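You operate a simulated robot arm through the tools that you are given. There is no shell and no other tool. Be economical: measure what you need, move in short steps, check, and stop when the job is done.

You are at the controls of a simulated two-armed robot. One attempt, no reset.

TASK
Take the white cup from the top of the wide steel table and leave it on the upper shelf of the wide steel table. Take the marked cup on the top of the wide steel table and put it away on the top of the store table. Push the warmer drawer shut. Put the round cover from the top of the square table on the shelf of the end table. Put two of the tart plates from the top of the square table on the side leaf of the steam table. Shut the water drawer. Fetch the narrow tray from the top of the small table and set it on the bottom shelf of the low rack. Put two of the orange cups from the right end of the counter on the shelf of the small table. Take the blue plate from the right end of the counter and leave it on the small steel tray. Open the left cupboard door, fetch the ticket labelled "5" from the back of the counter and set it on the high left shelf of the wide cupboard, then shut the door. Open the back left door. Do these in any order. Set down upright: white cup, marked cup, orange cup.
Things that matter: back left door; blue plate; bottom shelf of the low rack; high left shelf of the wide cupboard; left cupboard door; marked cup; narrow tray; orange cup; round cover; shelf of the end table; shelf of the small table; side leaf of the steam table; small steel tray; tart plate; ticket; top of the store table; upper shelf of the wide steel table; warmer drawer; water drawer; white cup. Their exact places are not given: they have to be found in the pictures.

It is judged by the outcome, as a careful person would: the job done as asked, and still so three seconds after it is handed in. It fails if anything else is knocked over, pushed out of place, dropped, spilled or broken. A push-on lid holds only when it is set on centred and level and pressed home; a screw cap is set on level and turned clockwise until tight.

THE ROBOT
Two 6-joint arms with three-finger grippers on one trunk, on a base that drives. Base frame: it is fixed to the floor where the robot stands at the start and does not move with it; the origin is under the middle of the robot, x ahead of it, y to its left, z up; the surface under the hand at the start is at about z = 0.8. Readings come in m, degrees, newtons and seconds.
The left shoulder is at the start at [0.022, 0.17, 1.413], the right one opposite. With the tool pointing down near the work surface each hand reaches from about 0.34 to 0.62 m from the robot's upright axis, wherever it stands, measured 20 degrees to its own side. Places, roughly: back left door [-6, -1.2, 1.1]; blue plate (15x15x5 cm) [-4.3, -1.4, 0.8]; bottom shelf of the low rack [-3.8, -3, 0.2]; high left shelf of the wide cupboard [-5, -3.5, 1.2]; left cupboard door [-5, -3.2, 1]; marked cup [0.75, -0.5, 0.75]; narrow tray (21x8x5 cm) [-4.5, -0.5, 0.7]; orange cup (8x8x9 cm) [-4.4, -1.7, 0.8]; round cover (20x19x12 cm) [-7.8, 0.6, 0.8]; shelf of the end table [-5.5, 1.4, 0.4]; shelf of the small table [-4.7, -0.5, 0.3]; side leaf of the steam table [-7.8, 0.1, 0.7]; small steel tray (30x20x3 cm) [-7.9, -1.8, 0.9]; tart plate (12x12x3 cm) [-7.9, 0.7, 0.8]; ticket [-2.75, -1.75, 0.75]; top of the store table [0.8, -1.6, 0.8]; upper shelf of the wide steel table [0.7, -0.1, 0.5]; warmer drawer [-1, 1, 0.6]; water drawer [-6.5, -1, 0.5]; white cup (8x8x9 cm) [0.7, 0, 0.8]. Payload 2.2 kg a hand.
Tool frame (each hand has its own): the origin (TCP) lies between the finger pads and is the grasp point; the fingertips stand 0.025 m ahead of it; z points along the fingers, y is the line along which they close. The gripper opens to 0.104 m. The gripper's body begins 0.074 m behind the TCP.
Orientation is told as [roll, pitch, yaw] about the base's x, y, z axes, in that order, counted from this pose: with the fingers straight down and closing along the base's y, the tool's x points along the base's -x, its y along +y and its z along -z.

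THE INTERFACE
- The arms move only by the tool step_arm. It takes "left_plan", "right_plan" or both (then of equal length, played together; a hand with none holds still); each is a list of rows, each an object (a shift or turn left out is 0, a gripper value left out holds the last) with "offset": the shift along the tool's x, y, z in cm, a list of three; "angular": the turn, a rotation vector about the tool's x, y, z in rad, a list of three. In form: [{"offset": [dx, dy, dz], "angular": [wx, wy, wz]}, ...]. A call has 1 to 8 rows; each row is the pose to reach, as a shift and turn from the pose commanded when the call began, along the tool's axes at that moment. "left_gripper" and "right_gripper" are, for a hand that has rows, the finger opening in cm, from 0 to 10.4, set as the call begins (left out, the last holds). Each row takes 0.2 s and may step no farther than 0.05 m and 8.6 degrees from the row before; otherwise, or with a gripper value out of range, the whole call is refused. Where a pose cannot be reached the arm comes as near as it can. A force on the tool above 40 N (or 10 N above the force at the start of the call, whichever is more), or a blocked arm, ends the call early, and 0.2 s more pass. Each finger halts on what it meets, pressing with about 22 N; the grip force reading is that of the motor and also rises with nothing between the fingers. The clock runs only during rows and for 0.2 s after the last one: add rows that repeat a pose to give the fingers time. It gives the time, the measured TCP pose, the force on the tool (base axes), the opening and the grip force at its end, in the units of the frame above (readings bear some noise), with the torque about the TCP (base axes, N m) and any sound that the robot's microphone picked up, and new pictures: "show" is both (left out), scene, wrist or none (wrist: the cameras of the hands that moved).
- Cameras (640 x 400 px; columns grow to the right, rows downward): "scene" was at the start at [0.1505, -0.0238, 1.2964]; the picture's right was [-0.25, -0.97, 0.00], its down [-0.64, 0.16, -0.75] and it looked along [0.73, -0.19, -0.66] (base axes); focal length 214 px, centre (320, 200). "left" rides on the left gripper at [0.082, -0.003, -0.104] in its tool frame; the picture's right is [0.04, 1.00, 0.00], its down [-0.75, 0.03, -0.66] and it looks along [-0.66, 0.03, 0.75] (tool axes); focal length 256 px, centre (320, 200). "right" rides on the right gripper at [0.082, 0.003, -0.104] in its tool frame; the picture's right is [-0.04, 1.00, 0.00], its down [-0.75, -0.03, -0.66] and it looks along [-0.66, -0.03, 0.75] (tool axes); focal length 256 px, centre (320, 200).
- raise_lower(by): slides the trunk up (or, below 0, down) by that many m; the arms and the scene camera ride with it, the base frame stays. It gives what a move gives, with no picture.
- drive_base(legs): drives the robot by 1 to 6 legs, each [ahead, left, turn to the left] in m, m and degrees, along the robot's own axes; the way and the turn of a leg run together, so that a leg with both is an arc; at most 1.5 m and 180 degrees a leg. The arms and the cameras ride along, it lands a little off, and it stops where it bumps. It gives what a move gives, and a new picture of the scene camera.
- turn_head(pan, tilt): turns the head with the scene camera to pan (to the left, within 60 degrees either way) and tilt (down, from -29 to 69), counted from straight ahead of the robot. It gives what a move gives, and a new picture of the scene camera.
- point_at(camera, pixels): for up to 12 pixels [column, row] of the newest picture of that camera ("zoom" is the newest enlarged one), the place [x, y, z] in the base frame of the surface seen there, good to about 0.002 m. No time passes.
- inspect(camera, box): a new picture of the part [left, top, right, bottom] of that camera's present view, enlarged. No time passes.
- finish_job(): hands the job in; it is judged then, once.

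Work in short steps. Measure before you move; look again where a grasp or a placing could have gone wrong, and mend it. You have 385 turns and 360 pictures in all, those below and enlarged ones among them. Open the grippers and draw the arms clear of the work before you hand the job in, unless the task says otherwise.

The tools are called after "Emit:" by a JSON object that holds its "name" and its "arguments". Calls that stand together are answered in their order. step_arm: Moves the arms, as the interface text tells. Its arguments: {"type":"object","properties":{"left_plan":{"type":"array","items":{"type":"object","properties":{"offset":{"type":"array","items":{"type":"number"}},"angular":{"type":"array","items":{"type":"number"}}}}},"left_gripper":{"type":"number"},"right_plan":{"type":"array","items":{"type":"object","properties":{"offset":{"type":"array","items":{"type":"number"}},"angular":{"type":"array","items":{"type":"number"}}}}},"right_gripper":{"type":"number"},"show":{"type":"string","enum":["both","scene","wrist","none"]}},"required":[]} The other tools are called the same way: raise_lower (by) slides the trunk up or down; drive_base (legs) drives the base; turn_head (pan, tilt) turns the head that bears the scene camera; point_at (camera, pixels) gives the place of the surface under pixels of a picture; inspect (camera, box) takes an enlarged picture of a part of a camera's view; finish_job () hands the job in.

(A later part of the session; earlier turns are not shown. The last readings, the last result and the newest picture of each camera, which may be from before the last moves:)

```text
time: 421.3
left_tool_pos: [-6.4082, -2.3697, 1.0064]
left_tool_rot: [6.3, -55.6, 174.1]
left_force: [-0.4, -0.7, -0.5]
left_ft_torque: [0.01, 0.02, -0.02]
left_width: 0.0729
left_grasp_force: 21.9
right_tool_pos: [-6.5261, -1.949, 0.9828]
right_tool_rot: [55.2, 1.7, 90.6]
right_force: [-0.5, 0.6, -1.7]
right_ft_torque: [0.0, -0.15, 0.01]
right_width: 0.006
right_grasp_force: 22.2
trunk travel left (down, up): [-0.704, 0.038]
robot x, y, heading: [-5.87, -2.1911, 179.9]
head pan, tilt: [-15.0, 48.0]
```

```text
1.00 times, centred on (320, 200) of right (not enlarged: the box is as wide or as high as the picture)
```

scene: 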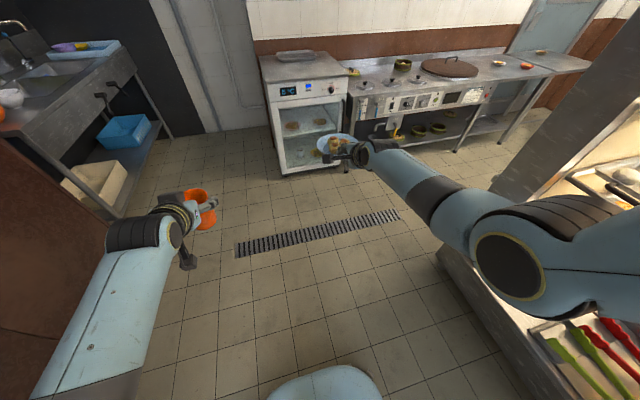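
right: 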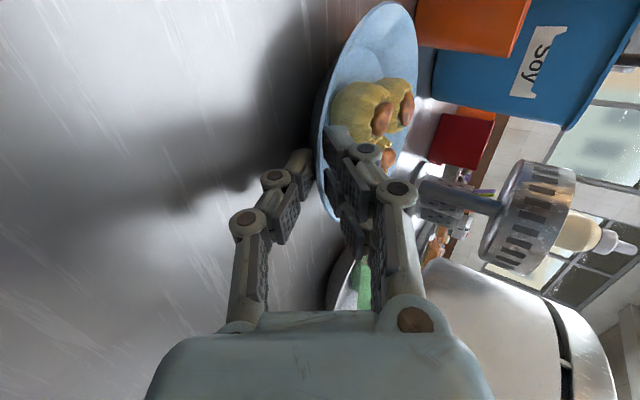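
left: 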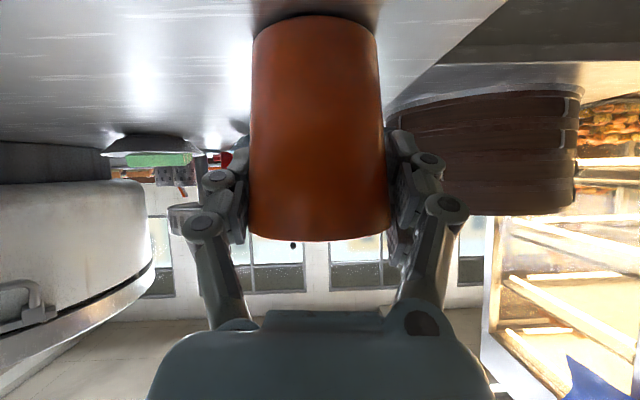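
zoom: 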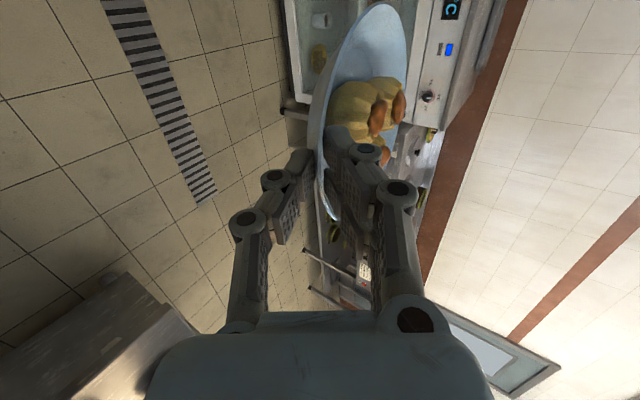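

Still held well. The steel tray lies on the oven at (295,57); measure it.

Emit:
{"name": "inspect", "arguments": {"camera": "scene", "box": [240, 30, 370, 120]}}

Emit:
{"name": "point_at", "arguments": {"camera": "scene", "pixels": [[276, 58], [313, 53], [295, 62], [295, 55], [270, 75], [340, 72], [265, 60], [330, 60]]}}

```text
4.44 times, centred on (305, 75) of scene
```

zoom: 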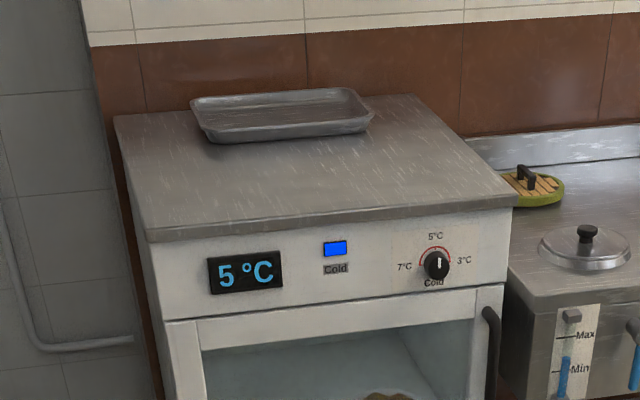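

```text
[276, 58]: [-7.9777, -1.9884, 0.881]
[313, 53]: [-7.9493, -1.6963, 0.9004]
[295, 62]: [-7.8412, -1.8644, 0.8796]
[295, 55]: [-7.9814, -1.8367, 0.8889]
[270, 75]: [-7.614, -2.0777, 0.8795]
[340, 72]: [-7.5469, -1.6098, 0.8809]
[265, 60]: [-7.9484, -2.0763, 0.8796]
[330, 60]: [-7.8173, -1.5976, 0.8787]
```

Tray centre ≈ (-7.95,−1.845), fridge top z 0.88. Drive ahead 1.1 m and 0.1 m right.

Emit:
{"name": "drive_base", "arguments": {"legs": [[1.15, -0.1, 0]]}}

Emit:
{"name": "turn_head", "arguments": {"pan": -10, "tilt": 42}}

```text
time: 427.0
left_tool_pos: [-7.5279, -2.2717, 1.0068]
left_tool_rot: [6.5, -55.7, 174.4]
left_force: [-0.5, 0.3, -0.6]
left_ft_torque: [-0.01, 0.02, 0.01]
left_width: 0.0727
left_grasp_force: 21.9
right_tool_pos: [-7.6486, -1.8509, 0.982]
right_tool_rot: [55.2, 1.6, 91.0]
right_force: [-0.5, 0.1, -1.7]
right_ft_torque: [-0.04, -0.1, 0.02]
right_width: 0.006
right_grasp_force: 22.1
trunk travel left (down, up): [-0.704, 0.038]
robot x, y, heading: [-6.9908, -2.0912, -179.9]
head pan, tilt: [-15.0, 48.0]
```

scene: 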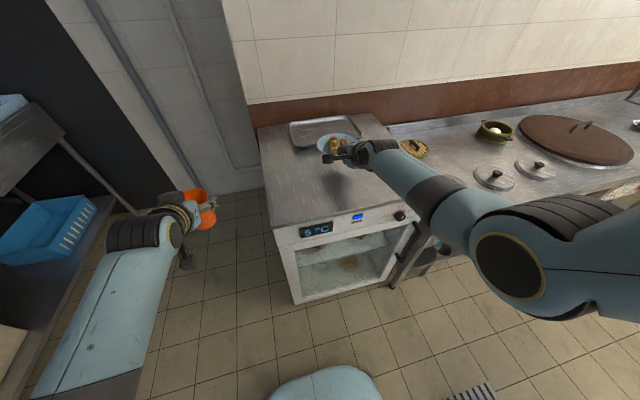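

```text
time: 427.7
left_tool_pos: [-7.5287, -2.2718, 1.0049]
left_tool_rot: [6.4, -55.6, 174.5]
left_force: [0.4, -0.3, -1.1]
left_ft_torque: [0.02, -0.01, 0.0]
left_width: 0.073
left_grasp_force: 21.8
right_tool_pos: [-7.6486, -1.8514, 0.9815]
right_tool_rot: [55.2, 1.7, 90.9]
right_force: [0.6, -1.0, -1.4]
right_ft_torque: [0.0, -0.14, -0.04]
right_width: 0.0059
right_grasp_force: 21.9
trunk travel left (down, up): [-0.704, 0.038]
robot x, y, heading: [-6.9881, -2.0934, -179.8]
head pan, tilt: [-10.0, 42.0]
```

scene: 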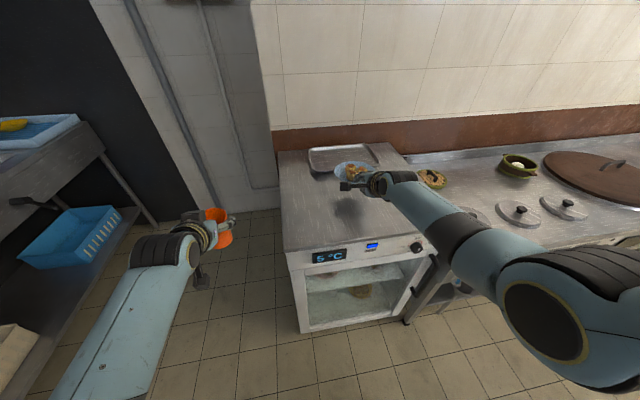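

Emit:
{"name": "inspect", "arguments": {"camera": "scene", "box": [270, 130, 430, 260]}}

Emit:
{"name": "point_at", "arguments": {"camera": "scene", "pixels": [[308, 155], [318, 170], [340, 145], [365, 147], [325, 160], [375, 160], [300, 240], [350, 235], [310, 290], [330, 170]]}}

```text
3.08 times, centred on (350, 195) of scene
```

zoom: 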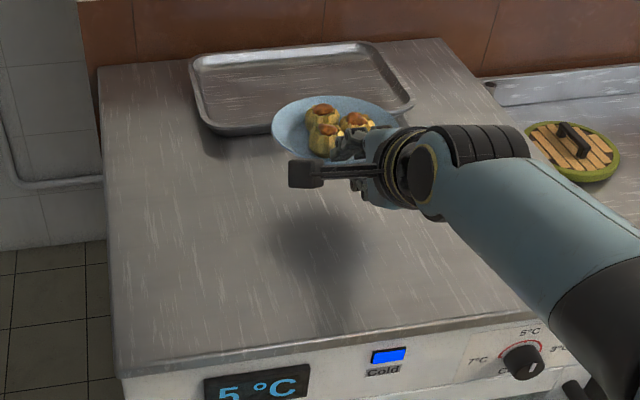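

```text
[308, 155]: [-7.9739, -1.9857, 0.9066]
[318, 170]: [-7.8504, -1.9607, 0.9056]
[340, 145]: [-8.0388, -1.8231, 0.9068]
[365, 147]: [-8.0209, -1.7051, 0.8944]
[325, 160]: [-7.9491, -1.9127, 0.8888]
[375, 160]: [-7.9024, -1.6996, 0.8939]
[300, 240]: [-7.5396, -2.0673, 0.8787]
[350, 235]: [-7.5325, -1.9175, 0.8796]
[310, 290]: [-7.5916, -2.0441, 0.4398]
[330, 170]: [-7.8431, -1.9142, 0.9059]
```

Tray rim z 0.906, floor 0.889, centre (-7.942,−1.84). Drive 0.17 m ahead.

Emit:
{"name": "drive_base", "arguments": {"legs": [[0.17, -0.01, 0]]}}

```text
time: 429.2
left_tool_pos: [-7.7016, -2.2612, 1.0064]
left_tool_rot: [6.4, -55.6, 174.6]
left_force: [-0.8, -0.2, -0.2]
left_ft_torque: [0.01, 0.0, 0.01]
left_width: 0.0725
left_grasp_force: 21.9
right_tool_pos: [-7.8212, -1.8415, 0.9816]
right_tool_rot: [55.1, 1.7, 91.1]
right_force: [-0.4, 0.9, -2.2]
right_ft_torque: [0.0, -0.13, -0.01]
right_width: 0.0061
right_grasp_force: 22.3
trunk travel left (down, up): [-0.704, 0.038]
robot x, y, heading: [-7.159, -2.0812, -180.1]
head pan, tilt: [-10.0, 42.0]
```

scene: 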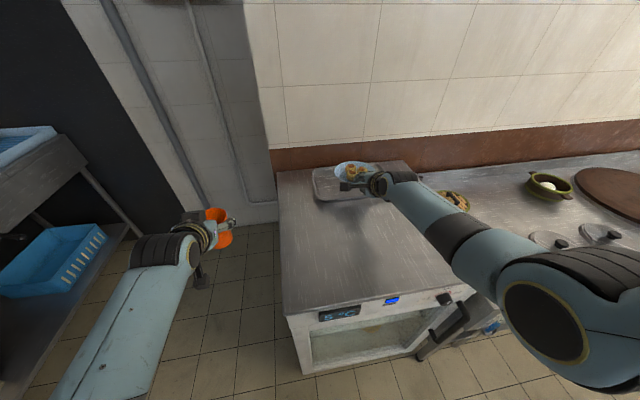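

Extend 4.8 cm and lower 3 cm with the arm.

Emit:
{"name": "step_arm", "arguments": {"right_plan": [{"offset": [0, 0.1, 2]}, {"offset": [0, 0.2, 4]}, {"offset": [0, 0.26, 5.65]}, {"offset": [0, 0.26, 5.65]}], "show": "both"}}

```text
time: 430.2
left_tool_pos: [-7.6991, -2.2619, 1.0058]
left_tool_rot: [6.4, -55.5, 174.6]
left_force: [0.1, 0.5, -0.1]
left_ft_torque: [0.01, -0.02, 0.01]
left_width: 0.0727
left_grasp_force: 22.0
right_tool_pos: [-7.8542, -1.8428, 0.9604]
right_tool_rot: [55.2, 1.7, 91.0]
right_force: [-0.9, -0.5, -1.7]
right_ft_torque: [-0.02, -0.11, 0.01]
right_width: 0.0058
right_grasp_force: 22.5
right hand out of reach, approached as far as the arm can: row 3, 4
trunk travel left (down, up): [-0.704, 0.038]
robot x, y, heading: [-7.1609, -2.0818, -179.9]
head pan, tilt: [-10.0, 42.0]
```

scene: 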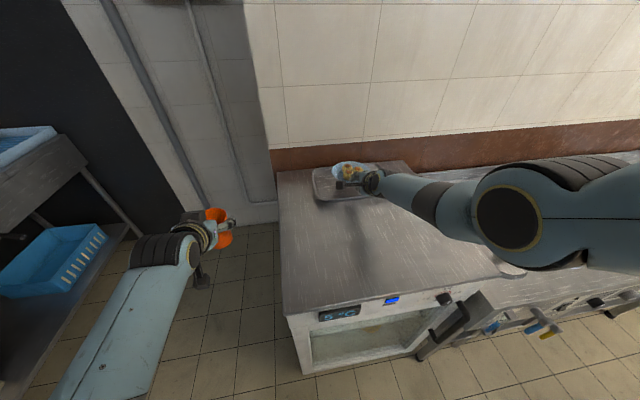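
right: 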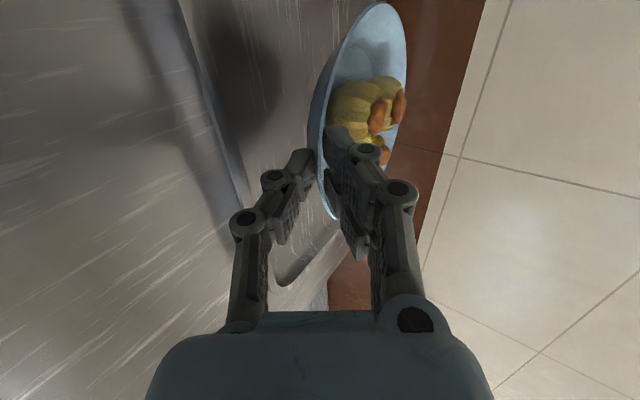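

Nudge the base 1.5 cm ahead and lower the trunk toward the tray.

Emit:
{"name": "drive_base", "arguments": {"legs": [[0.018, 0, 0]]}}

Emit:
{"name": "raise_lower", "arguments": {"by": -0.03}}

Emit:
{"name": "inspect", "arguments": {"camera": "scene", "box": [290, 140, 430, 240]}}

```text
time: 430.9
left_tool_pos: [-7.7175, -2.2626, 1.0058]
left_tool_rot: [6.3, -55.8, 174.6]
left_force: [0.8, -0.2, -1.0]
left_ft_torque: [-0.03, -0.01, -0.01]
left_width: 0.0729
left_grasp_force: 21.5
right_tool_pos: [-7.8705, -1.8446, 0.9626]
right_tool_rot: [55.3, 1.8, 91.1]
right_force: [0.5, 1.4, -2.2]
right_ft_torque: [0.0, -0.16, -0.01]
right_width: 0.0062
right_grasp_force: 21.9
trunk travel left (down, up): [-0.704, 0.038]
robot x, y, heading: [-7.1801, -2.0801, -179.6]
head pan, tilt: [-10.0, 42.0]
```

scene: 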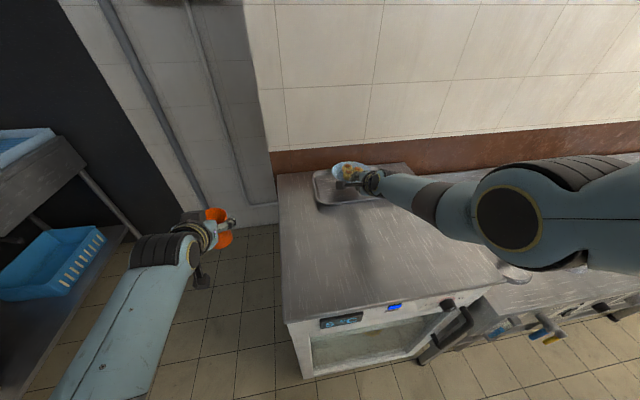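

```text
time: 431.7
left_tool_pos: [-7.7171, -2.2616, 0.9765]
left_tool_rot: [6.4, -55.6, 174.6]
left_force: [0.7, 0.6, -0.1]
left_ft_torque: [0.05, 0.01, 0.03]
left_width: 0.0725
left_grasp_force: 22.0
right_tool_pos: [-7.8713, -1.8434, 0.9313]
right_tool_rot: [55.3, 1.8, 91.1]
right_force: [0.3, 0.4, -1.0]
right_ft_torque: [0.01, -0.15, -0.05]
right_width: 0.0061
right_grasp_force: 21.6
trunk travel left (down, up): [-0.674, 0.068]
robot x, y, heading: [-7.1794, -2.0826, -180.0]
head pan, tilt: [-10.0, 42.0]
```

```text
4.00 times, centred on (360, 190) of scene
```

zoom: 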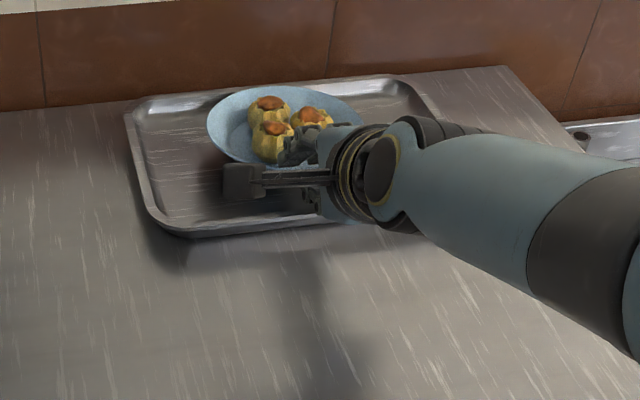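

Plate is over the tray. Lower the last centimetre.

Emit:
{"name": "raise_lower", "arguments": {"by": -0.006}}

Emit:
{"name": "raise_lower", "arguments": {"by": -0.005}}

```text
time: 432.2
left_tool_pos: [-7.7164, -2.2621, 0.9707]
left_tool_rot: [6.3, -55.6, 174.5]
left_force: [-0.4, -0.5, -0.4]
left_ft_torque: [0.01, -0.01, 0.03]
left_width: 0.073
left_grasp_force: 22.4
right_tool_pos: [-7.8725, -1.8444, 0.927]
right_tool_rot: [55.5, 1.5, 91.1]
right_force: [-2.9, -0.4, 5.0]
right_ft_torque: [0.01, -0.16, -0.03]
right_width: 0.0061
right_grasp_force: 22.1
trunk travel left (down, up): [-0.668, 0.074]
robot x, y, heading: [-7.1787, -2.0813, -180.0]
head pan, tilt: [-10.0, 42.0]
```

```text
time: 432.8
left_tool_pos: [-7.7151, -2.2617, 0.9674]
left_tool_rot: [6.4, -55.8, 174.6]
left_force: [0.5, -0.6, -1.1]
left_ft_torque: [-0.01, -0.02, 0.01]
left_width: 0.0729
left_grasp_force: 22.1
right_tool_pos: [-7.8734, -1.8438, 0.9271]
right_tool_rot: [56.0, 1.6, 91.0]
right_force: [-2.6, 2.4, 30.2]
right_ft_torque: [0.02, -0.77, 0.02]
right_width: 0.0061
right_grasp_force: 21.9
trunk travel left (down, up): [-0.663, 0.079]
robot x, y, heading: [-7.1786, -2.0834, -180.0]
head pan, tilt: [-10.0, 42.0]
```

Force torque shows the lower finger resting on the tray's near rim. Raise 8 mm, move 1.3 cm ahead, and lower again.

Emit:
{"name": "raise_lower", "arguments": {"by": 0.01}}

Emit:
{"name": "drive_base", "arguments": {"legs": [[0.013, 0, 0]]}}

Emit:
{"name": "raise_lower", "arguments": {"by": -0.009}}

```text
time: 433.4
left_tool_pos: [-7.7158, -2.2616, 0.9766]
left_tool_rot: [6.3, -55.7, 174.6]
left_force: [1.5, 0.1, -0.8]
left_ft_torque: [0.02, 0.04, -0.01]
left_width: 0.0727
left_grasp_force: 21.9
right_tool_pos: [-7.8681, -1.8447, 0.9267]
right_tool_rot: [54.6, 1.8, 91.1]
right_force: [1.3, -0.4, 2.9]
right_ft_torque: [-0.04, -0.2, 0.01]
right_width: 0.006
right_grasp_force: 21.9
trunk travel left (down, up): [-0.673, 0.069]
robot x, y, heading: [-7.1761, -2.0828, -179.9]
head pan, tilt: [-10.0, 42.0]
```

```text
time: 434.1
left_tool_pos: [-7.7299, -2.2619, 0.9758]
left_tool_rot: [6.4, -55.5, 174.4]
left_force: [-0.4, 0.0, -0.2]
left_ft_torque: [0.0, 0.0, -0.03]
left_width: 0.0727
left_grasp_force: 21.1
right_tool_pos: [-7.8834, -1.8434, 0.93]
right_tool_rot: [55.0, 1.7, 91.2]
right_force: [0.1, 0.5, -1.4]
right_ft_torque: [-0.01, -0.12, 0.01]
right_width: 0.006
right_grasp_force: 22.2
trunk travel left (down, up): [-0.673, 0.069]
robot x, y, heading: [-7.1903, -2.0828, -179.9]
head pan, tilt: [-10.0, 42.0]
```

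scene: 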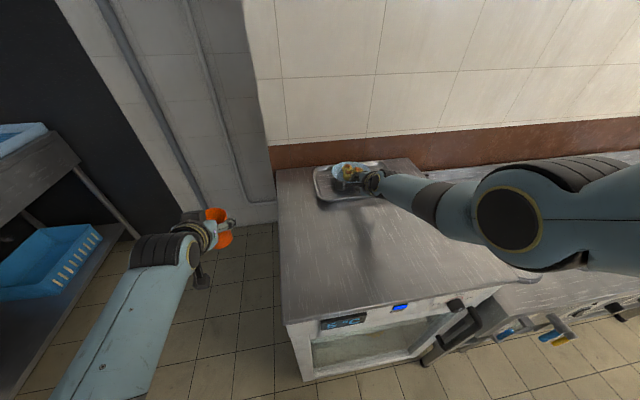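

```text
time: 434.7
left_tool_pos: [-7.7296, -2.2627, 0.9664]
left_tool_rot: [6.4, -55.5, 174.5]
left_force: [-0.4, -0.2, -0.3]
left_ft_torque: [0.07, -0.03, -0.01]
left_width: 0.0731
left_grasp_force: 22.0
right_tool_pos: [-7.8835, -1.8434, 0.9216]
right_tool_rot: [55.2, 1.7, 91.1]
right_force: [3.1, -0.2, 6.7]
right_ft_torque: [-0.03, 0.0, 0.02]
right_width: 0.0059
right_grasp_force: 21.8
trunk travel left (down, up): [-0.664, 0.078]
robot x, y, heading: [-7.1919, -2.0813, -179.8]
head pan, tilt: [-10.0, 42.0]
```

Plate rests in the tray. Open slightly and withdraw along the finger axis.

Emit:
{"name": "step_arm", "arguments": {"right_plan": [{"offset": [0, 0, 0]}, {"offset": [0, 0, 0]}], "right_gripper": 1.2, "show": "wrist"}}

```text
time: 435.3
left_tool_pos: [-7.7297, -2.2628, 0.9668]
left_tool_rot: [6.4, -55.7, 174.6]
left_force: [0.6, 0.3, 0.0]
left_ft_torque: [0.03, 0.01, 0.01]
left_width: 0.0728
left_grasp_force: 21.9
right_tool_pos: [-7.8838, -1.8434, 0.9208]
right_tool_rot: [55.3, 1.7, 91.1]
right_force: [-4.4, 0.6, 9.1]
right_ft_torque: [0.04, -0.3, -0.01]
right_width: 0.0085
right_grasp_force: 0.1
trunk travel left (down, up): [-0.664, 0.078]
robot x, y, heading: [-7.1907, -2.0791, -179.8]
head pan, tilt: [-10.0, 42.0]
```

right: 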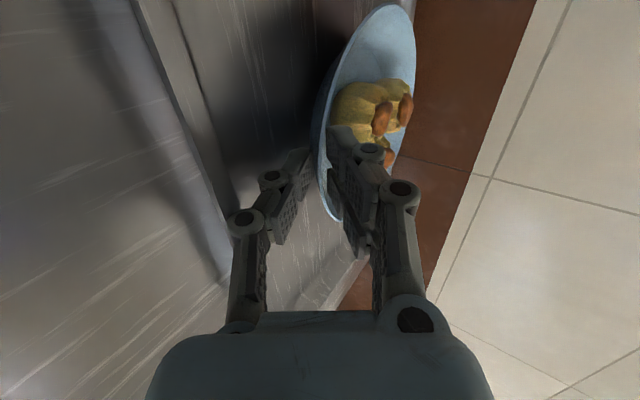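

Emit:
{"name": "step_arm", "arguments": {"right_plan": [{"offset": [0, 0, -1.5]}, {"offset": [0, 0, -3]}, {"offset": [0, 0, -5]}, {"offset": [0, 0, -8]}, {"offset": [0, 0, -10]}], "right_gripper": 1.2, "show": "both"}}

```text
time: 436.5
left_tool_pos: [-7.7302, -2.262, 0.9677]
left_tool_rot: [6.4, -55.5, 174.5]
left_force: [0.3, 0.7, 0.1]
left_ft_torque: [0.04, 0.01, 0.0]
left_width: 0.0726
left_grasp_force: 21.7
right_tool_pos: [-7.801, -1.8405, 0.9777]
right_tool_rot: [55.0, 1.7, 91.1]
right_force: [0.4, 0.7, 0.2]
right_ft_torque: [0.0, -0.02, 0.0]
right_width: 0.0117
right_grasp_force: 0.1
trunk travel left (down, up): [-0.664, 0.078]
robot x, y, heading: [-7.1924, -2.0795, -179.7]
head pan, tilt: [-10.0, 42.0]
```

scene: 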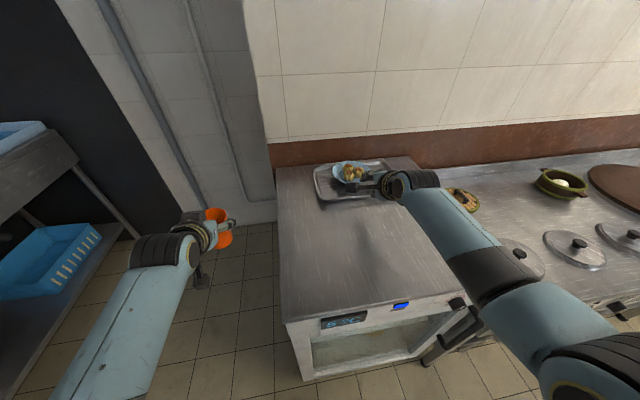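
right: 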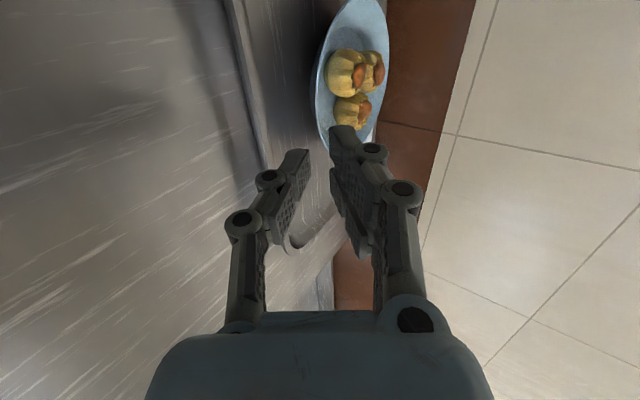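

Plate released; check it on the tray.

Emit:
{"name": "inspect", "arguments": {"camera": "scene", "box": [300, 145, 410, 220]}}

Emit:
{"name": "drive_base", "arguments": {"legs": [[-0.4, 0, 0]]}}

```text
5.33 times, centred on (355, 182) of scene
```

zoom: 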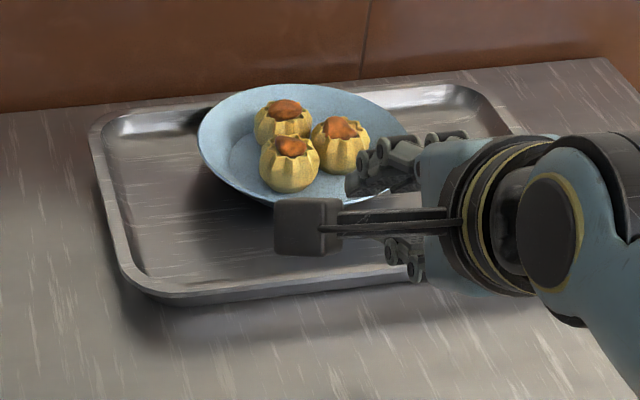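

```text
time: 439.0
left_tool_pos: [-7.3232, -2.2635, 0.9671]
left_tool_rot: [6.4, -55.8, 174.8]
left_force: [0.7, -0.1, -0.6]
left_ft_torque: [0.01, 0.0, 0.0]
left_width: 0.0726
left_grasp_force: 21.9
right_tool_pos: [-7.3957, -1.8413, 0.9791]
right_tool_rot: [55.1, 1.8, 91.2]
right_force: [-0.1, 0.1, 0.5]
right_ft_torque: [0.01, -0.01, -0.01]
right_width: 0.0121
right_grasp_force: 0.0
trunk travel left (down, up): [-0.664, 0.078]
robot x, y, heading: [-6.7871, -2.0795, -179.4]
head pan, tilt: [-10.0, 42.0]
```

scene: 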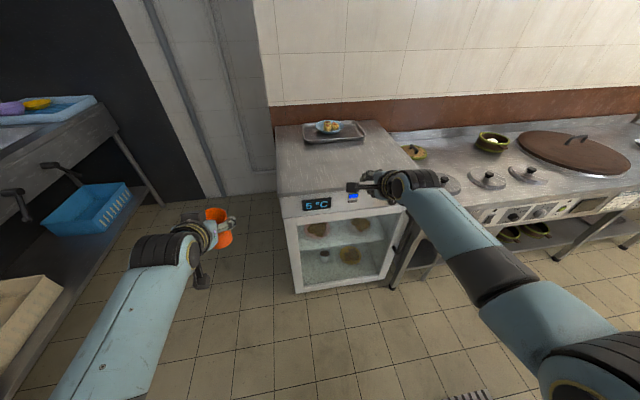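

Blue plate is in the tray. Restore the right hand's normal orientation.

Emit:
{"name": "step_arm", "arguments": {"right_plan": [{"offset": [0, 0, 0], "angular": [0.053, 0.053, -0.103]}, {"offset": [0, 0, 0], "angular": [0.107, 0.107, -0.205]}, {"offset": [0, 0, 0], "angular": [0.16, 0.16, -0.308]}, {"offset": [0, 0, 0], "angular": [0.214, 0.214, -0.411]}, {"offset": [0, 0, 0], "angular": [0.267, 0.267, -0.513]}, {"offset": [0, 0, 0], "angular": [0.32, 0.32, -0.616]}, {"offset": [0, 0, 0], "angular": [0.374, 0.374, -0.719]}], "right_gripper": 10.4, "show": "none"}}

Emit:
{"name": "step_arm", "arguments": {"right_plan": [{"offset": [0, 0, 0], "angular": [0.053, 0.053, -0.103]}, {"offset": [0, 0, 0], "angular": [0.107, 0.107, -0.205]}, {"offset": [0, 0, 0], "angular": [0.16, 0.16, -0.308]}, {"offset": [0, 0, 0], "angular": [0.214, 0.214, -0.411]}, {"offset": [0, 0, 0], "angular": [0.267, 0.267, -0.513]}, {"offset": [0, 0, 0], "angular": [0.32, 0.32, -0.616]}, {"offset": [0, 0, 0], "angular": [0.374, 0.374, -0.719]}], "show": "none"}}

```text
time: 440.6
left_tool_pos: [-7.324, -2.2631, 0.9677]
left_tool_rot: [6.3, -55.6, 174.9]
left_force: [-1.0, 0.0, 0.0]
left_ft_torque: [-0.02, 0.03, 0.01]
left_width: 0.0728
left_grasp_force: 21.6
right_tool_pos: [-7.3969, -1.8415, 0.9774]
right_tool_rot: [28.7, -10.4, 136.2]
right_force: [-0.3, 0.7, -0.5]
right_ft_torque: [0.01, 0.02, -0.01]
right_width: 0.1038
right_grasp_force: 0.0
trunk travel left (down, up): [-0.664, 0.078]
robot x, y, heading: [-6.7808, -2.0768, -179.7]
head pan, tilt: [-10.0, 42.0]
```

```text
time: 442.2
left_tool_pos: [-7.3244, -2.2623, 0.9671]
left_tool_rot: [6.4, -55.6, 174.8]
left_force: [-0.6, 0.5, -1.3]
left_ft_torque: [0.0, 0.01, 0.0]
left_width: 0.0729
left_grasp_force: 22.4
right_tool_pos: [-7.3965, -1.842, 0.9771]
right_tool_rot: [1.5, 0.0, -178.6]
right_force: [0.1, 0.4, 0.7]
right_ft_torque: [0.01, 0.01, 0.01]
right_width: 0.1038
right_grasp_force: 0.0
trunk travel left (down, up): [-0.664, 0.078]
robot x, y, heading: [-6.7882, -2.0799, -179.5]
head pan, tilt: [-10.0, 42.0]
```

Cup B is now free to reach from the kitchen side. Turn around and return to the counter's end.

Emit:
{"name": "drive_base", "arguments": {"legs": [[0, 0, -179.5], [1.1, 0, 0], [1.05, 0, 0], [0, 0, 89]]}}

```text
time: 464.0
left_tool_pos: [-4.814, -1.5589, 0.9653]
left_tool_rot: [6.5, -55.7, 82.4]
left_force: [0.0, -1.4, -0.1]
left_ft_torque: [-0.04, -0.02, 0.02]
left_width: 0.072
left_grasp_force: 22.1
right_tool_pos: [-4.3898, -1.5024, 0.9781]
right_tool_rot: [1.7, -0.2, 89.1]
right_force: [0.8, -0.4, 0.9]
right_ft_torque: [0.01, -0.01, -0.02]
right_width: 0.1039
right_grasp_force: 0.1
trunk travel left (down, up): [-0.664, 0.078]
robot x, y, heading: [-4.6513, -2.1024, 87.9]
head pan, tilt: [-10.0, 42.0]
```

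scene: 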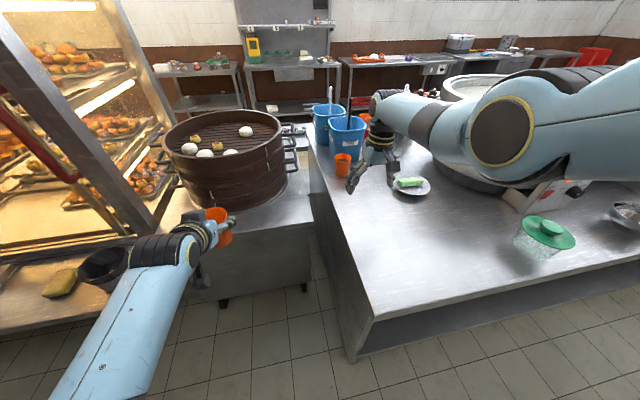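

Tilt the right hand 60° while raising it 20 cm, then lower the trunk 0.3 m.

Emit:
{"name": "step_arm", "arguments": {"right_plan": [{"offset": [0, 0, -2.5], "angular": [0, -0.13, 0]}, {"offset": [0, 0, -5], "angular": [0, -0.26, 0]}, {"offset": [0, 0, -7.5], "angular": [0, -0.39, 0]}, {"offset": [0, 0, -10], "angular": [0, -0.52, 0]}, {"offset": [0, 0, -12.5], "angular": [0, -0.65, 0]}, {"offset": [0, 0, -15], "angular": [0, -0.78, 0]}, {"offset": [0, 0, -17.5], "angular": [0, -0.91, 0]}, {"offset": [0, 0, -20], "angular": [0, -1.04, 0]}], "right_gripper": 10.4, "show": "none"}}

Emit:
{"name": "raise_lower", "arguments": {"by": -0.28}}

Emit:
{"name": "drive_base", "arguments": {"legs": [[0.04, 0, 2]]}}

```text
time: 465.8
left_tool_pos: [-4.8133, -1.5593, 0.9674]
left_tool_rot: [6.4, -55.7, 82.5]
left_force: [-0.8, 0.5, -0.7]
left_ft_torque: [0.01, 0.01, 0.0]
left_width: 0.0722
left_grasp_force: 21.3
right_tool_pos: [-4.3843, -1.5026, 1.1773]
right_tool_rot: [3.3, -59.7, 86.2]
right_force: [0.8, -1.1, 0.1]
right_ft_torque: [0.02, 0.02, 0.02]
right_width: 0.1041
right_grasp_force: 0.0
trunk travel left (down, up): [-0.664, 0.078]
robot x, y, heading: [-4.6527, -2.1031, 88.1]
head pan, tilt: [-10.0, 42.0]
```

```text
time: 468.6
left_tool_pos: [-4.8171, -1.5589, 0.6867]
left_tool_rot: [7.1, -55.5, 81.8]
left_force: [0.0, -0.4, 0.2]
left_ft_torque: [-0.01, -0.01, 0.0]
left_width: 0.0719
left_grasp_force: 21.9
right_tool_pos: [-4.3833, -1.5015, 0.8987]
right_tool_rot: [3.3, -59.6, 86.2]
right_force: [0.4, 0.1, 0.3]
right_ft_torque: [-0.04, 0.05, 0.01]
right_width: 0.1039
right_grasp_force: 0.0
trunk travel left (down, up): [-0.384, 0.358]
robot x, y, heading: [-4.6491, -2.1042, 88.2]
head pan, tilt: [-10.0, 42.0]
```

```text
time: 469.5
left_tool_pos: [-4.8352, -1.5231, 0.6867]
left_tool_rot: [7.0, -55.6, 84.0]
left_force: [0.1, -0.2, -0.5]
left_ft_torque: [0.01, 0.02, 0.0]
left_width: 0.0722
left_grasp_force: 21.5
right_tool_pos: [-4.4052, -1.4533, 0.8974]
right_tool_rot: [3.3, -59.7, 88.1]
right_force: [-0.1, 0.0, -0.2]
right_ft_torque: [0.03, 0.01, 0.02]
right_width: 0.104
right_grasp_force: 0.1
trunk travel left (down, up): [-0.384, 0.358]
robot x, y, heading: [-4.6482, -2.0648, 90.0]
head pan, tilt: [-10.0, 42.0]
```

scene: 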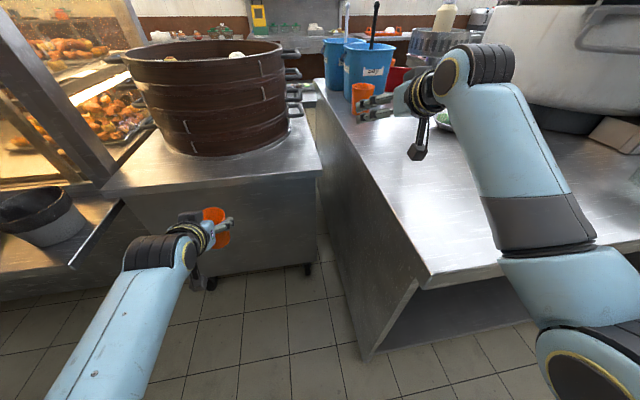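

Approach cup B: lower 4 cm, then forward 0.25 m with the hand centred on it.

Emit:
{"name": "step_arm", "arguments": {"right_plan": [{"offset": [3.45, -0.9, 2.0]}, {"offset": [1.4, -1.78, 5.6]}, {"offset": [-0.7, -1.78, 9.1]}, {"offset": [-2.8, -1.78, 12.7]}, {"offset": [-4.9, -1.78, 16.3]}, {"offset": [-4.9, -1.78, 16.3]}], "right_gripper": 10.4, "show": "wrist"}}

```text
time: 470.9
left_tool_pos: [-4.8355, -1.5245, 0.6868]
left_tool_rot: [7.3, -55.7, 83.8]
left_force: [-0.3, 0.5, -0.7]
left_ft_torque: [0.05, 0.0, -0.02]
left_width: 0.0722
left_grasp_force: 21.9
right_tool_pos: [-4.3906, -1.2888, 0.8575]
right_tool_rot: [3.4, -59.6, 88.2]
right_force: [-0.2, 0.5, -0.1]
right_ft_torque: [-0.01, 0.01, -0.01]
right_width: 0.104
right_grasp_force: 0.1
trunk travel left (down, up): [-0.384, 0.358]
robot x, y, heading: [-4.6485, -2.0649, 90.3]
head pan, tilt: [-10.0, 42.0]
```

right: 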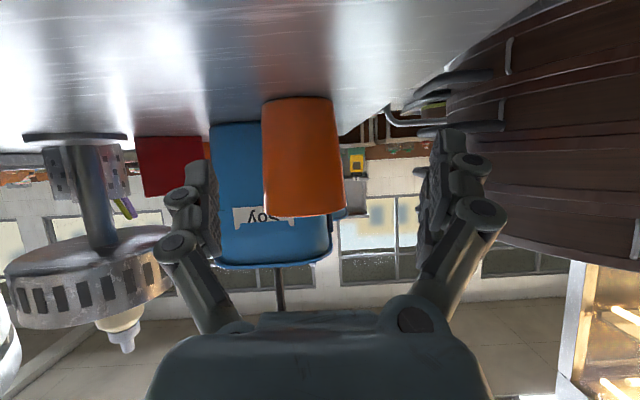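

Cup is 1.1 cm to one side; correct and advance the last 8 cm.

Emit:
{"name": "step_arm", "arguments": {"right_plan": [{"offset": [-0.3, -0.9, 0.5]}, {"offset": [-2.2, -0.95, 3.8]}, {"offset": [-4.1, -0.95, 7.0]}, {"offset": [-4.1, -0.95, 7.0]}], "show": "wrist"}}

```text
time: 471.9
left_tool_pos: [-4.8361, -1.5242, 0.6864]
left_tool_rot: [7.2, -55.7, 83.9]
left_force: [-0.3, -0.6, -0.1]
left_ft_torque: [0.0, 0.05, -0.03]
left_width: 0.072
left_grasp_force: 22.1
right_tool_pos: [-4.3831, -1.2228, 0.8577]
right_tool_rot: [3.1, -59.7, 88.2]
right_force: [0.4, 0.6, -0.2]
right_ft_torque: [-0.01, 0.0, -0.02]
right_width: 0.1043
right_grasp_force: 0.1
right hand out of reach, approached as far as the arm can: row 3, 4
trunk travel left (down, up): [-0.384, 0.358]
robot x, y, heading: [-4.65, -2.0624, 90.1]
head pan, tilt: [-10.0, 42.0]
```

right: 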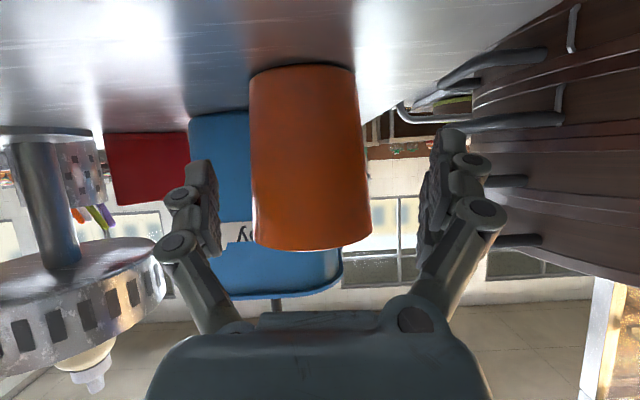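

Reach limit, but the cup's widest part lies within the pads. Close and check.

Emit:
{"name": "step_arm", "arguments": {"right_plan": [{"offset": [0, 0, 0]}, {"offset": [0, 0, 0]}, {"offset": [0, 0, 0]}], "right_gripper": 4, "show": "wrist"}}

```text
time: 472.7
left_tool_pos: [-4.835, -1.524, 0.6859]
left_tool_rot: [7.2, -55.6, 83.9]
left_force: [0.2, -0.2, -0.3]
left_ft_torque: [0.03, 0.0, 0.02]
left_width: 0.072
left_grasp_force: 21.9
right_tool_pos: [-4.3828, -1.2203, 0.8574]
right_tool_rot: [3.2, -59.7, 88.2]
right_force: [-0.2, 0.3, 0.6]
right_ft_torque: [0.03, -0.14, -0.03]
right_width: 0.0679
right_grasp_force: 21.7
trunk travel left (down, up): [-0.384, 0.358]
robot x, y, heading: [-4.6516, -2.0657, 90.2]
head pan, tilt: [-10.0, 42.0]
```

right: 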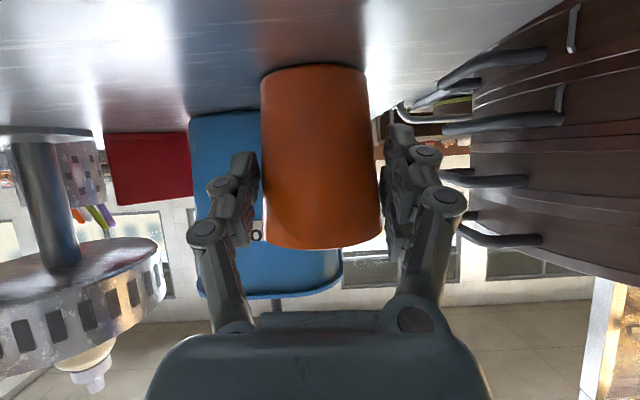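

Gripped. Raise trunk 0.2 m, then retract the right hand 0.2 m.

Emit:
{"name": "raise_lower", "arguments": {"by": 0.22}}

Emit:
{"name": "drive_base", "arguments": {"legs": [[-0.06, 0, 0]]}}

Emit:
{"name": "step_arm", "arguments": {"right_plan": [{"offset": [2, 0, -3.5]}, {"offset": [4, 0, -7]}, {"offset": [6, 0, -10.4]}, {"offset": [8, 0, -13.8]}, {"offset": [10, 0, -17.2]}, {"offset": [12, 0, -20.5]}], "show": "none"}}

```text
time: 475.0
left_tool_pos: [-4.8343, -1.5233, 0.9052]
left_tool_rot: [7.1, -55.6, 84.0]
left_force: [0.1, -0.5, -0.6]
left_ft_torque: [-0.01, -0.04, 0.01]
left_width: 0.0721
left_grasp_force: 21.9
right_tool_pos: [-4.3821, -1.2183, 1.1241]
right_tool_rot: [3.4, -62.9, 88.0]
right_force: [0.2, -0.6, -1.5]
right_ft_torque: [-0.05, 0.04, 0.02]
right_width: 0.0677
right_grasp_force: 22.4
trunk travel left (down, up): [-0.604, 0.138]
robot x, y, heading: [-4.6532, -2.0624, 90.2]
head pan, tilt: [-10.0, 42.0]
```

```text
time: 476.0
left_tool_pos: [-4.8341, -1.5873, 0.9066]
left_tool_rot: [7.3, -55.7, 84.0]
left_force: [0.3, -0.7, -0.1]
left_ft_torque: [0.03, -0.05, 0.02]
left_width: 0.0717
left_grasp_force: 21.4
right_tool_pos: [-4.3831, -1.2803, 1.1276]
right_tool_rot: [3.4, -63.0, 88.0]
right_force: [0.0, 0.1, -1.5]
right_ft_torque: [-0.08, 0.0, 0.0]
right_width: 0.0678
right_grasp_force: 22.5
trunk travel left (down, up): [-0.604, 0.138]
robot x, y, heading: [-4.6524, -2.122, 90.4]
head pan, tilt: [-10.0, 42.0]
```

scene: 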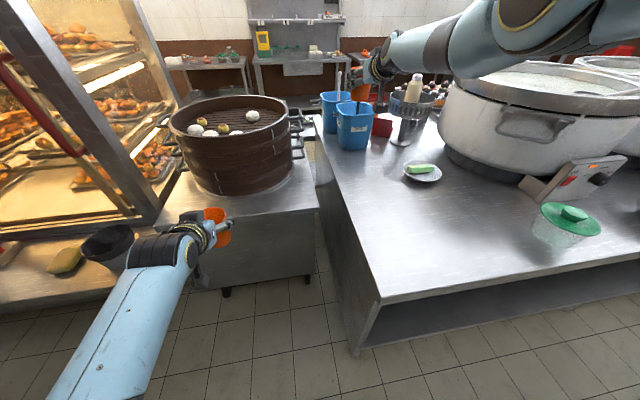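

```text
time: 477.4
left_tool_pos: [-4.8363, -1.587, 0.9075]
left_tool_rot: [7.2, -55.6, 84.0]
left_force: [-0.1, -0.2, -0.2]
left_ft_torque: [0.0, 0.0, 0.01]
left_width: 0.0719
left_grasp_force: 22.0
right_tool_pos: [-4.3768, -1.5204, 1.1126]
right_tool_rot: [3.5, -63.1, 87.9]
right_force: [-0.3, -0.2, -0.5]
right_ft_torque: [-0.05, -0.04, 0.0]
right_width: 0.063
right_grasp_force: 22.6
trunk travel left (down, up): [-0.604, 0.138]
robot x, y, heading: [-4.6537, -2.1264, 90.2]
head pan, tilt: [-10.0, 42.0]
```

Width shrank to 6.3 cm — the cup may be slipping forward. Look at the right wrist view at once.

Emit:
{"name": "inspect", "arguments": {"camera": "right", "box": [0, 0, 640, 400]}}

```text
1.00 times, centred on (320, 200) of right (not enlarged: the box is as wide or as high as the picture)
```

zoom: 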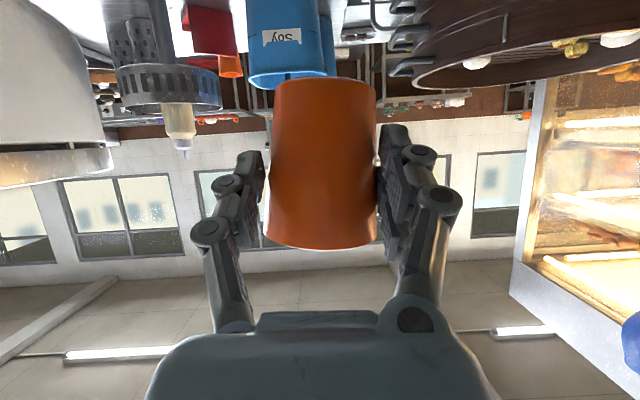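

It slipped ~5 mm forward. I set it back on the counter here and regrip it properly.

Emit:
{"name": "raise_lower", "arguments": {"by": -0.248}}

Emit:
{"name": "raise_lower", "arguments": {"by": -0.006}}

```text
time: 479.9
left_tool_pos: [-4.8366, -1.5861, 0.6581]
left_tool_rot: [7.5, -55.6, 83.7]
left_force: [0.3, 0.3, 0.2]
left_ft_torque: [-0.01, -0.01, 0.01]
left_width: 0.0724
left_grasp_force: 22.5
right_tool_pos: [-4.3792, -1.5171, 0.8651]
right_tool_rot: [3.5, -62.9, 88.1]
right_force: [0.1, -0.3, -2.0]
right_ft_torque: [-0.09, 0.0, 0.01]
right_width: 0.0629
right_grasp_force: 22.3
trunk travel left (down, up): [-0.356, 0.386]
robot x, y, heading: [-4.6494, -2.1263, 90.2]
head pan, tilt: [-10.0, 42.0]
```

```text
time: 480.5
left_tool_pos: [-4.8364, -1.5854, 0.6526]
left_tool_rot: [7.4, -55.5, 83.8]
left_force: [0.1, -0.2, -0.3]
left_ft_torque: [-0.02, 0.02, 0.02]
left_width: 0.072
left_grasp_force: 22.3
right_tool_pos: [-4.3793, -1.5165, 0.8575]
right_tool_rot: [3.5, -62.9, 88.0]
right_force: [0.0, -0.3, -1.1]
right_ft_torque: [-0.08, -0.01, -0.02]
right_width: 0.0629
right_grasp_force: 22.1
trunk travel left (down, up): [-0.35, 0.392]
robot x, y, heading: [-4.6517, -2.1247, 90.2]
head pan, tilt: [-10.0, 42.0]
```

Emit:
{"name": "raise_lower", "arguments": {"by": -0.004}}

Emit:
{"name": "inspect", "arguments": {"camera": "right", "box": [0, 0, 640, 400]}}

```text
time: 481.0
left_tool_pos: [-4.8376, -1.5868, 0.6488]
left_tool_rot: [7.6, -55.6, 83.8]
left_force: [-0.7, 0.5, -1.0]
left_ft_torque: [-0.03, -0.01, -0.02]
left_width: 0.0722
left_grasp_force: 22.5
right_tool_pos: [-4.3794, -1.5158, 0.8559]
right_tool_rot: [3.4, -63.1, 88.0]
right_force: [-0.2, 0.2, 3.7]
right_ft_torque: [0.07, -0.11, -0.02]
right_width: 0.0629
right_grasp_force: 22.1
trunk travel left (down, up): [-0.346, 0.396]
robot x, y, heading: [-4.653, -2.1227, 90.2]
head pan, tilt: [-10.0, 42.0]
```

```text
1.00 times, centred on (320, 200) of right (not enlarged: the box is as wide or as high as the picture)
```

zoom: 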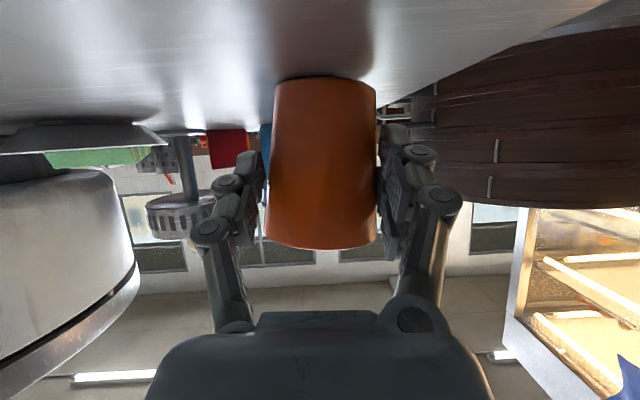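

Standing. Open, then advance 2.4 cm and regrip.

Emit:
{"name": "step_arm", "arguments": {"right_plan": [{"offset": [0, 0, 0]}, {"offset": [0, 0, 0]}, {"offset": [-0.6, 0, 1.1]}, {"offset": [-1.2, 0, 2.2]}, {"offset": [-1.2, 0, 2.2]}], "right_gripper": 10.4, "show": "none"}}

Emit:
{"name": "step_arm", "arguments": {"right_plan": [{"offset": [0, 0, 0]}, {"offset": [0, 0, 0]}, {"offset": [0, 0, 0]}], "right_gripper": 4, "show": "wrist"}}

```text
time: 482.2
left_tool_pos: [-4.8375, -1.5848, 0.6491]
left_tool_rot: [7.5, -55.7, 83.7]
left_force: [-0.2, 0.3, -0.3]
left_ft_torque: [0.02, 0.03, 0.0]
left_width: 0.0723
left_grasp_force: 21.4
right_tool_pos: [-4.3802, -1.4909, 0.8543]
right_tool_rot: [3.5, -62.8, 88.0]
right_force: [0.5, -0.2, -0.1]
right_ft_torque: [0.01, -0.03, 0.01]
right_width: 0.1042
right_grasp_force: 0.1
trunk travel left (down, up): [-0.346, 0.396]
robot x, y, heading: [-4.6532, -2.124, 90.2]
head pan, tilt: [-10.0, 42.0]
```

```text
time: 483.0
left_tool_pos: [-4.8378, -1.5852, 0.6489]
left_tool_rot: [7.5, -55.7, 83.8]
left_force: [0.2, -0.1, 0.7]
left_ft_torque: [0.0, 0.0, 0.0]
left_width: 0.0722
left_grasp_force: 22.3
right_tool_pos: [-4.3806, -1.491, 0.854]
right_tool_rot: [3.4, -62.9, 88.0]
right_force: [0.0, 1.3, 0.0]
right_ft_torque: [0.07, -0.05, 0.01]
right_width: 0.0684
right_grasp_force: 21.6
trunk travel left (down, up): [-0.346, 0.396]
robot x, y, heading: [-4.6516, -2.1257, 90.4]
head pan, tilt: [-10.0, 42.0]
```

right: 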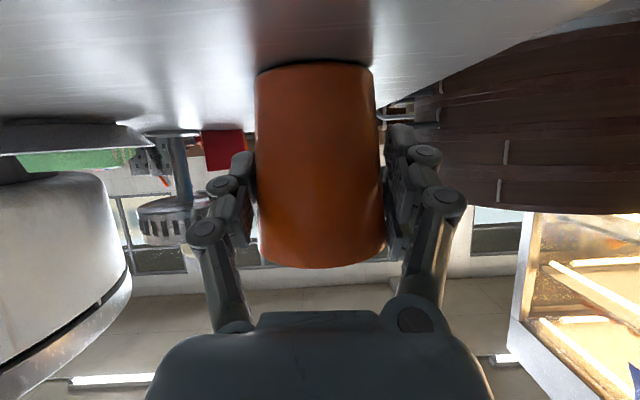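

Good centred grip. Raise 0.3 m and travel around through the west passage to the front aisle.

Emit:
{"name": "raise_lower", "arguments": {"by": 0.3}}

Emit:
{"name": "drive_base", "arguments": {"legs": [[-0.1, 0, 0], [0, 0, 90], [1.15, 0, 0], [1.15, 0, 0], [0, 0, -90]]}}

```text
time: 486.0
left_tool_pos: [-4.8355, -1.5863, 0.9477]
left_tool_rot: [7.1, -55.6, 83.8]
left_force: [0.7, -0.5, -0.6]
left_ft_torque: [-0.02, -0.03, -0.02]
left_width: 0.072
left_grasp_force: 22.3
right_tool_pos: [-4.3786, -1.4899, 1.1535]
right_tool_rot: [3.3, -62.8, 88.1]
right_force: [-0.4, -0.5, -2.5]
right_ft_torque: [0.01, -0.02, -0.01]
right_width: 0.0682
right_grasp_force: 21.8
trunk travel left (down, up): [-0.646, 0.096]
robot x, y, heading: [-4.651, -2.1237, 90.2]
head pan, tilt: [-10.0, 42.0]
```

```text
time: 505.7
left_tool_pos: [-7.1218, -1.7276, 0.9498]
left_tool_rot: [7.1, -55.5, 84.7]
left_force: [-0.1, -0.5, -0.6]
left_ft_torque: [0.01, -0.01, 0.02]
left_width: 0.0714
left_grasp_force: 21.7
right_tool_pos: [-6.6679, -1.6266, 1.154]
right_tool_rot: [3.5, -62.9, 88.7]
right_force: [-0.3, 0.4, -1.7]
right_ft_torque: [-0.03, -0.01, -0.01]
right_width: 0.0686
right_grasp_force: 21.9
trunk travel left (down, up): [-0.646, 0.096]
robot x, y, heading: [-6.9332, -2.265, 91.0]
head pan, tilt: [-10.0, 42.0]
```

scene: 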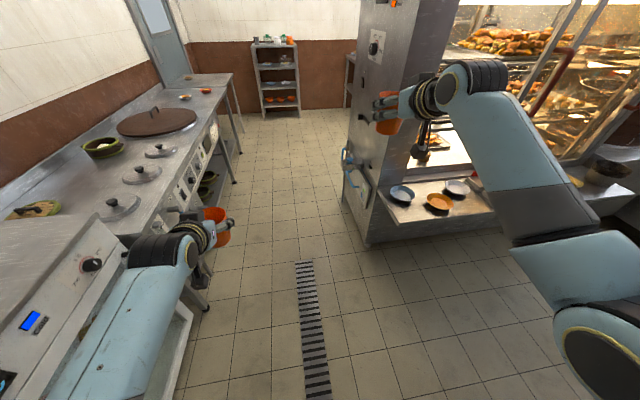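

Continue north through the passage, then turn right into the aisle.

Emit:
{"name": "drive_base", "arguments": {"legs": [[1.2, 0.06, -1], [1.35, 0, 0], [0, 0, -90], [1.2, 0.0, 0], [1.1, 0, 0]]}}

```text
time: 533.0
left_tool_pos: [-4.1238, 0.3722, 0.9481]
left_tool_rot: [7.2, -55.6, -8.9]
left_force: [0.7, 0.9, -0.5]
left_ft_torque: [0.02, 0.05, 0.02]
left_width: 0.0707
left_grasp_force: 22.6
right_tool_pos: [-4.0539, -0.0894, 1.1554]
right_tool_rot: [3.4, -63.0, -5.0]
right_force: [0.7, 0.2, -2.5]
right_ft_torque: [-0.02, -0.01, 0.01]
right_width: 0.068
right_grasp_force: 21.4
trunk travel left (down, up): [-0.646, 0.096]
robot x, y, heading: [-4.6707, 0.2133, -2.8]
head pan, tilt: [-10.0, 42.0]
```

scene: 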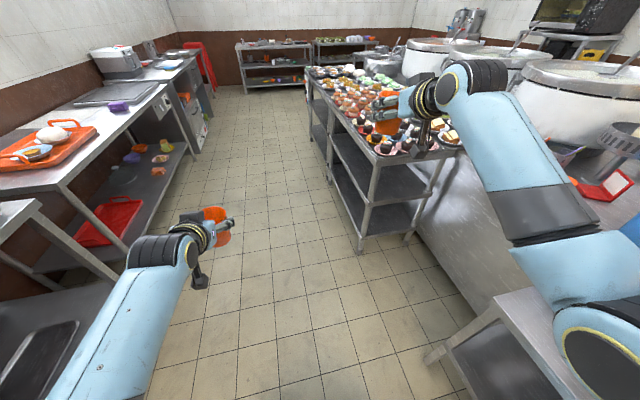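

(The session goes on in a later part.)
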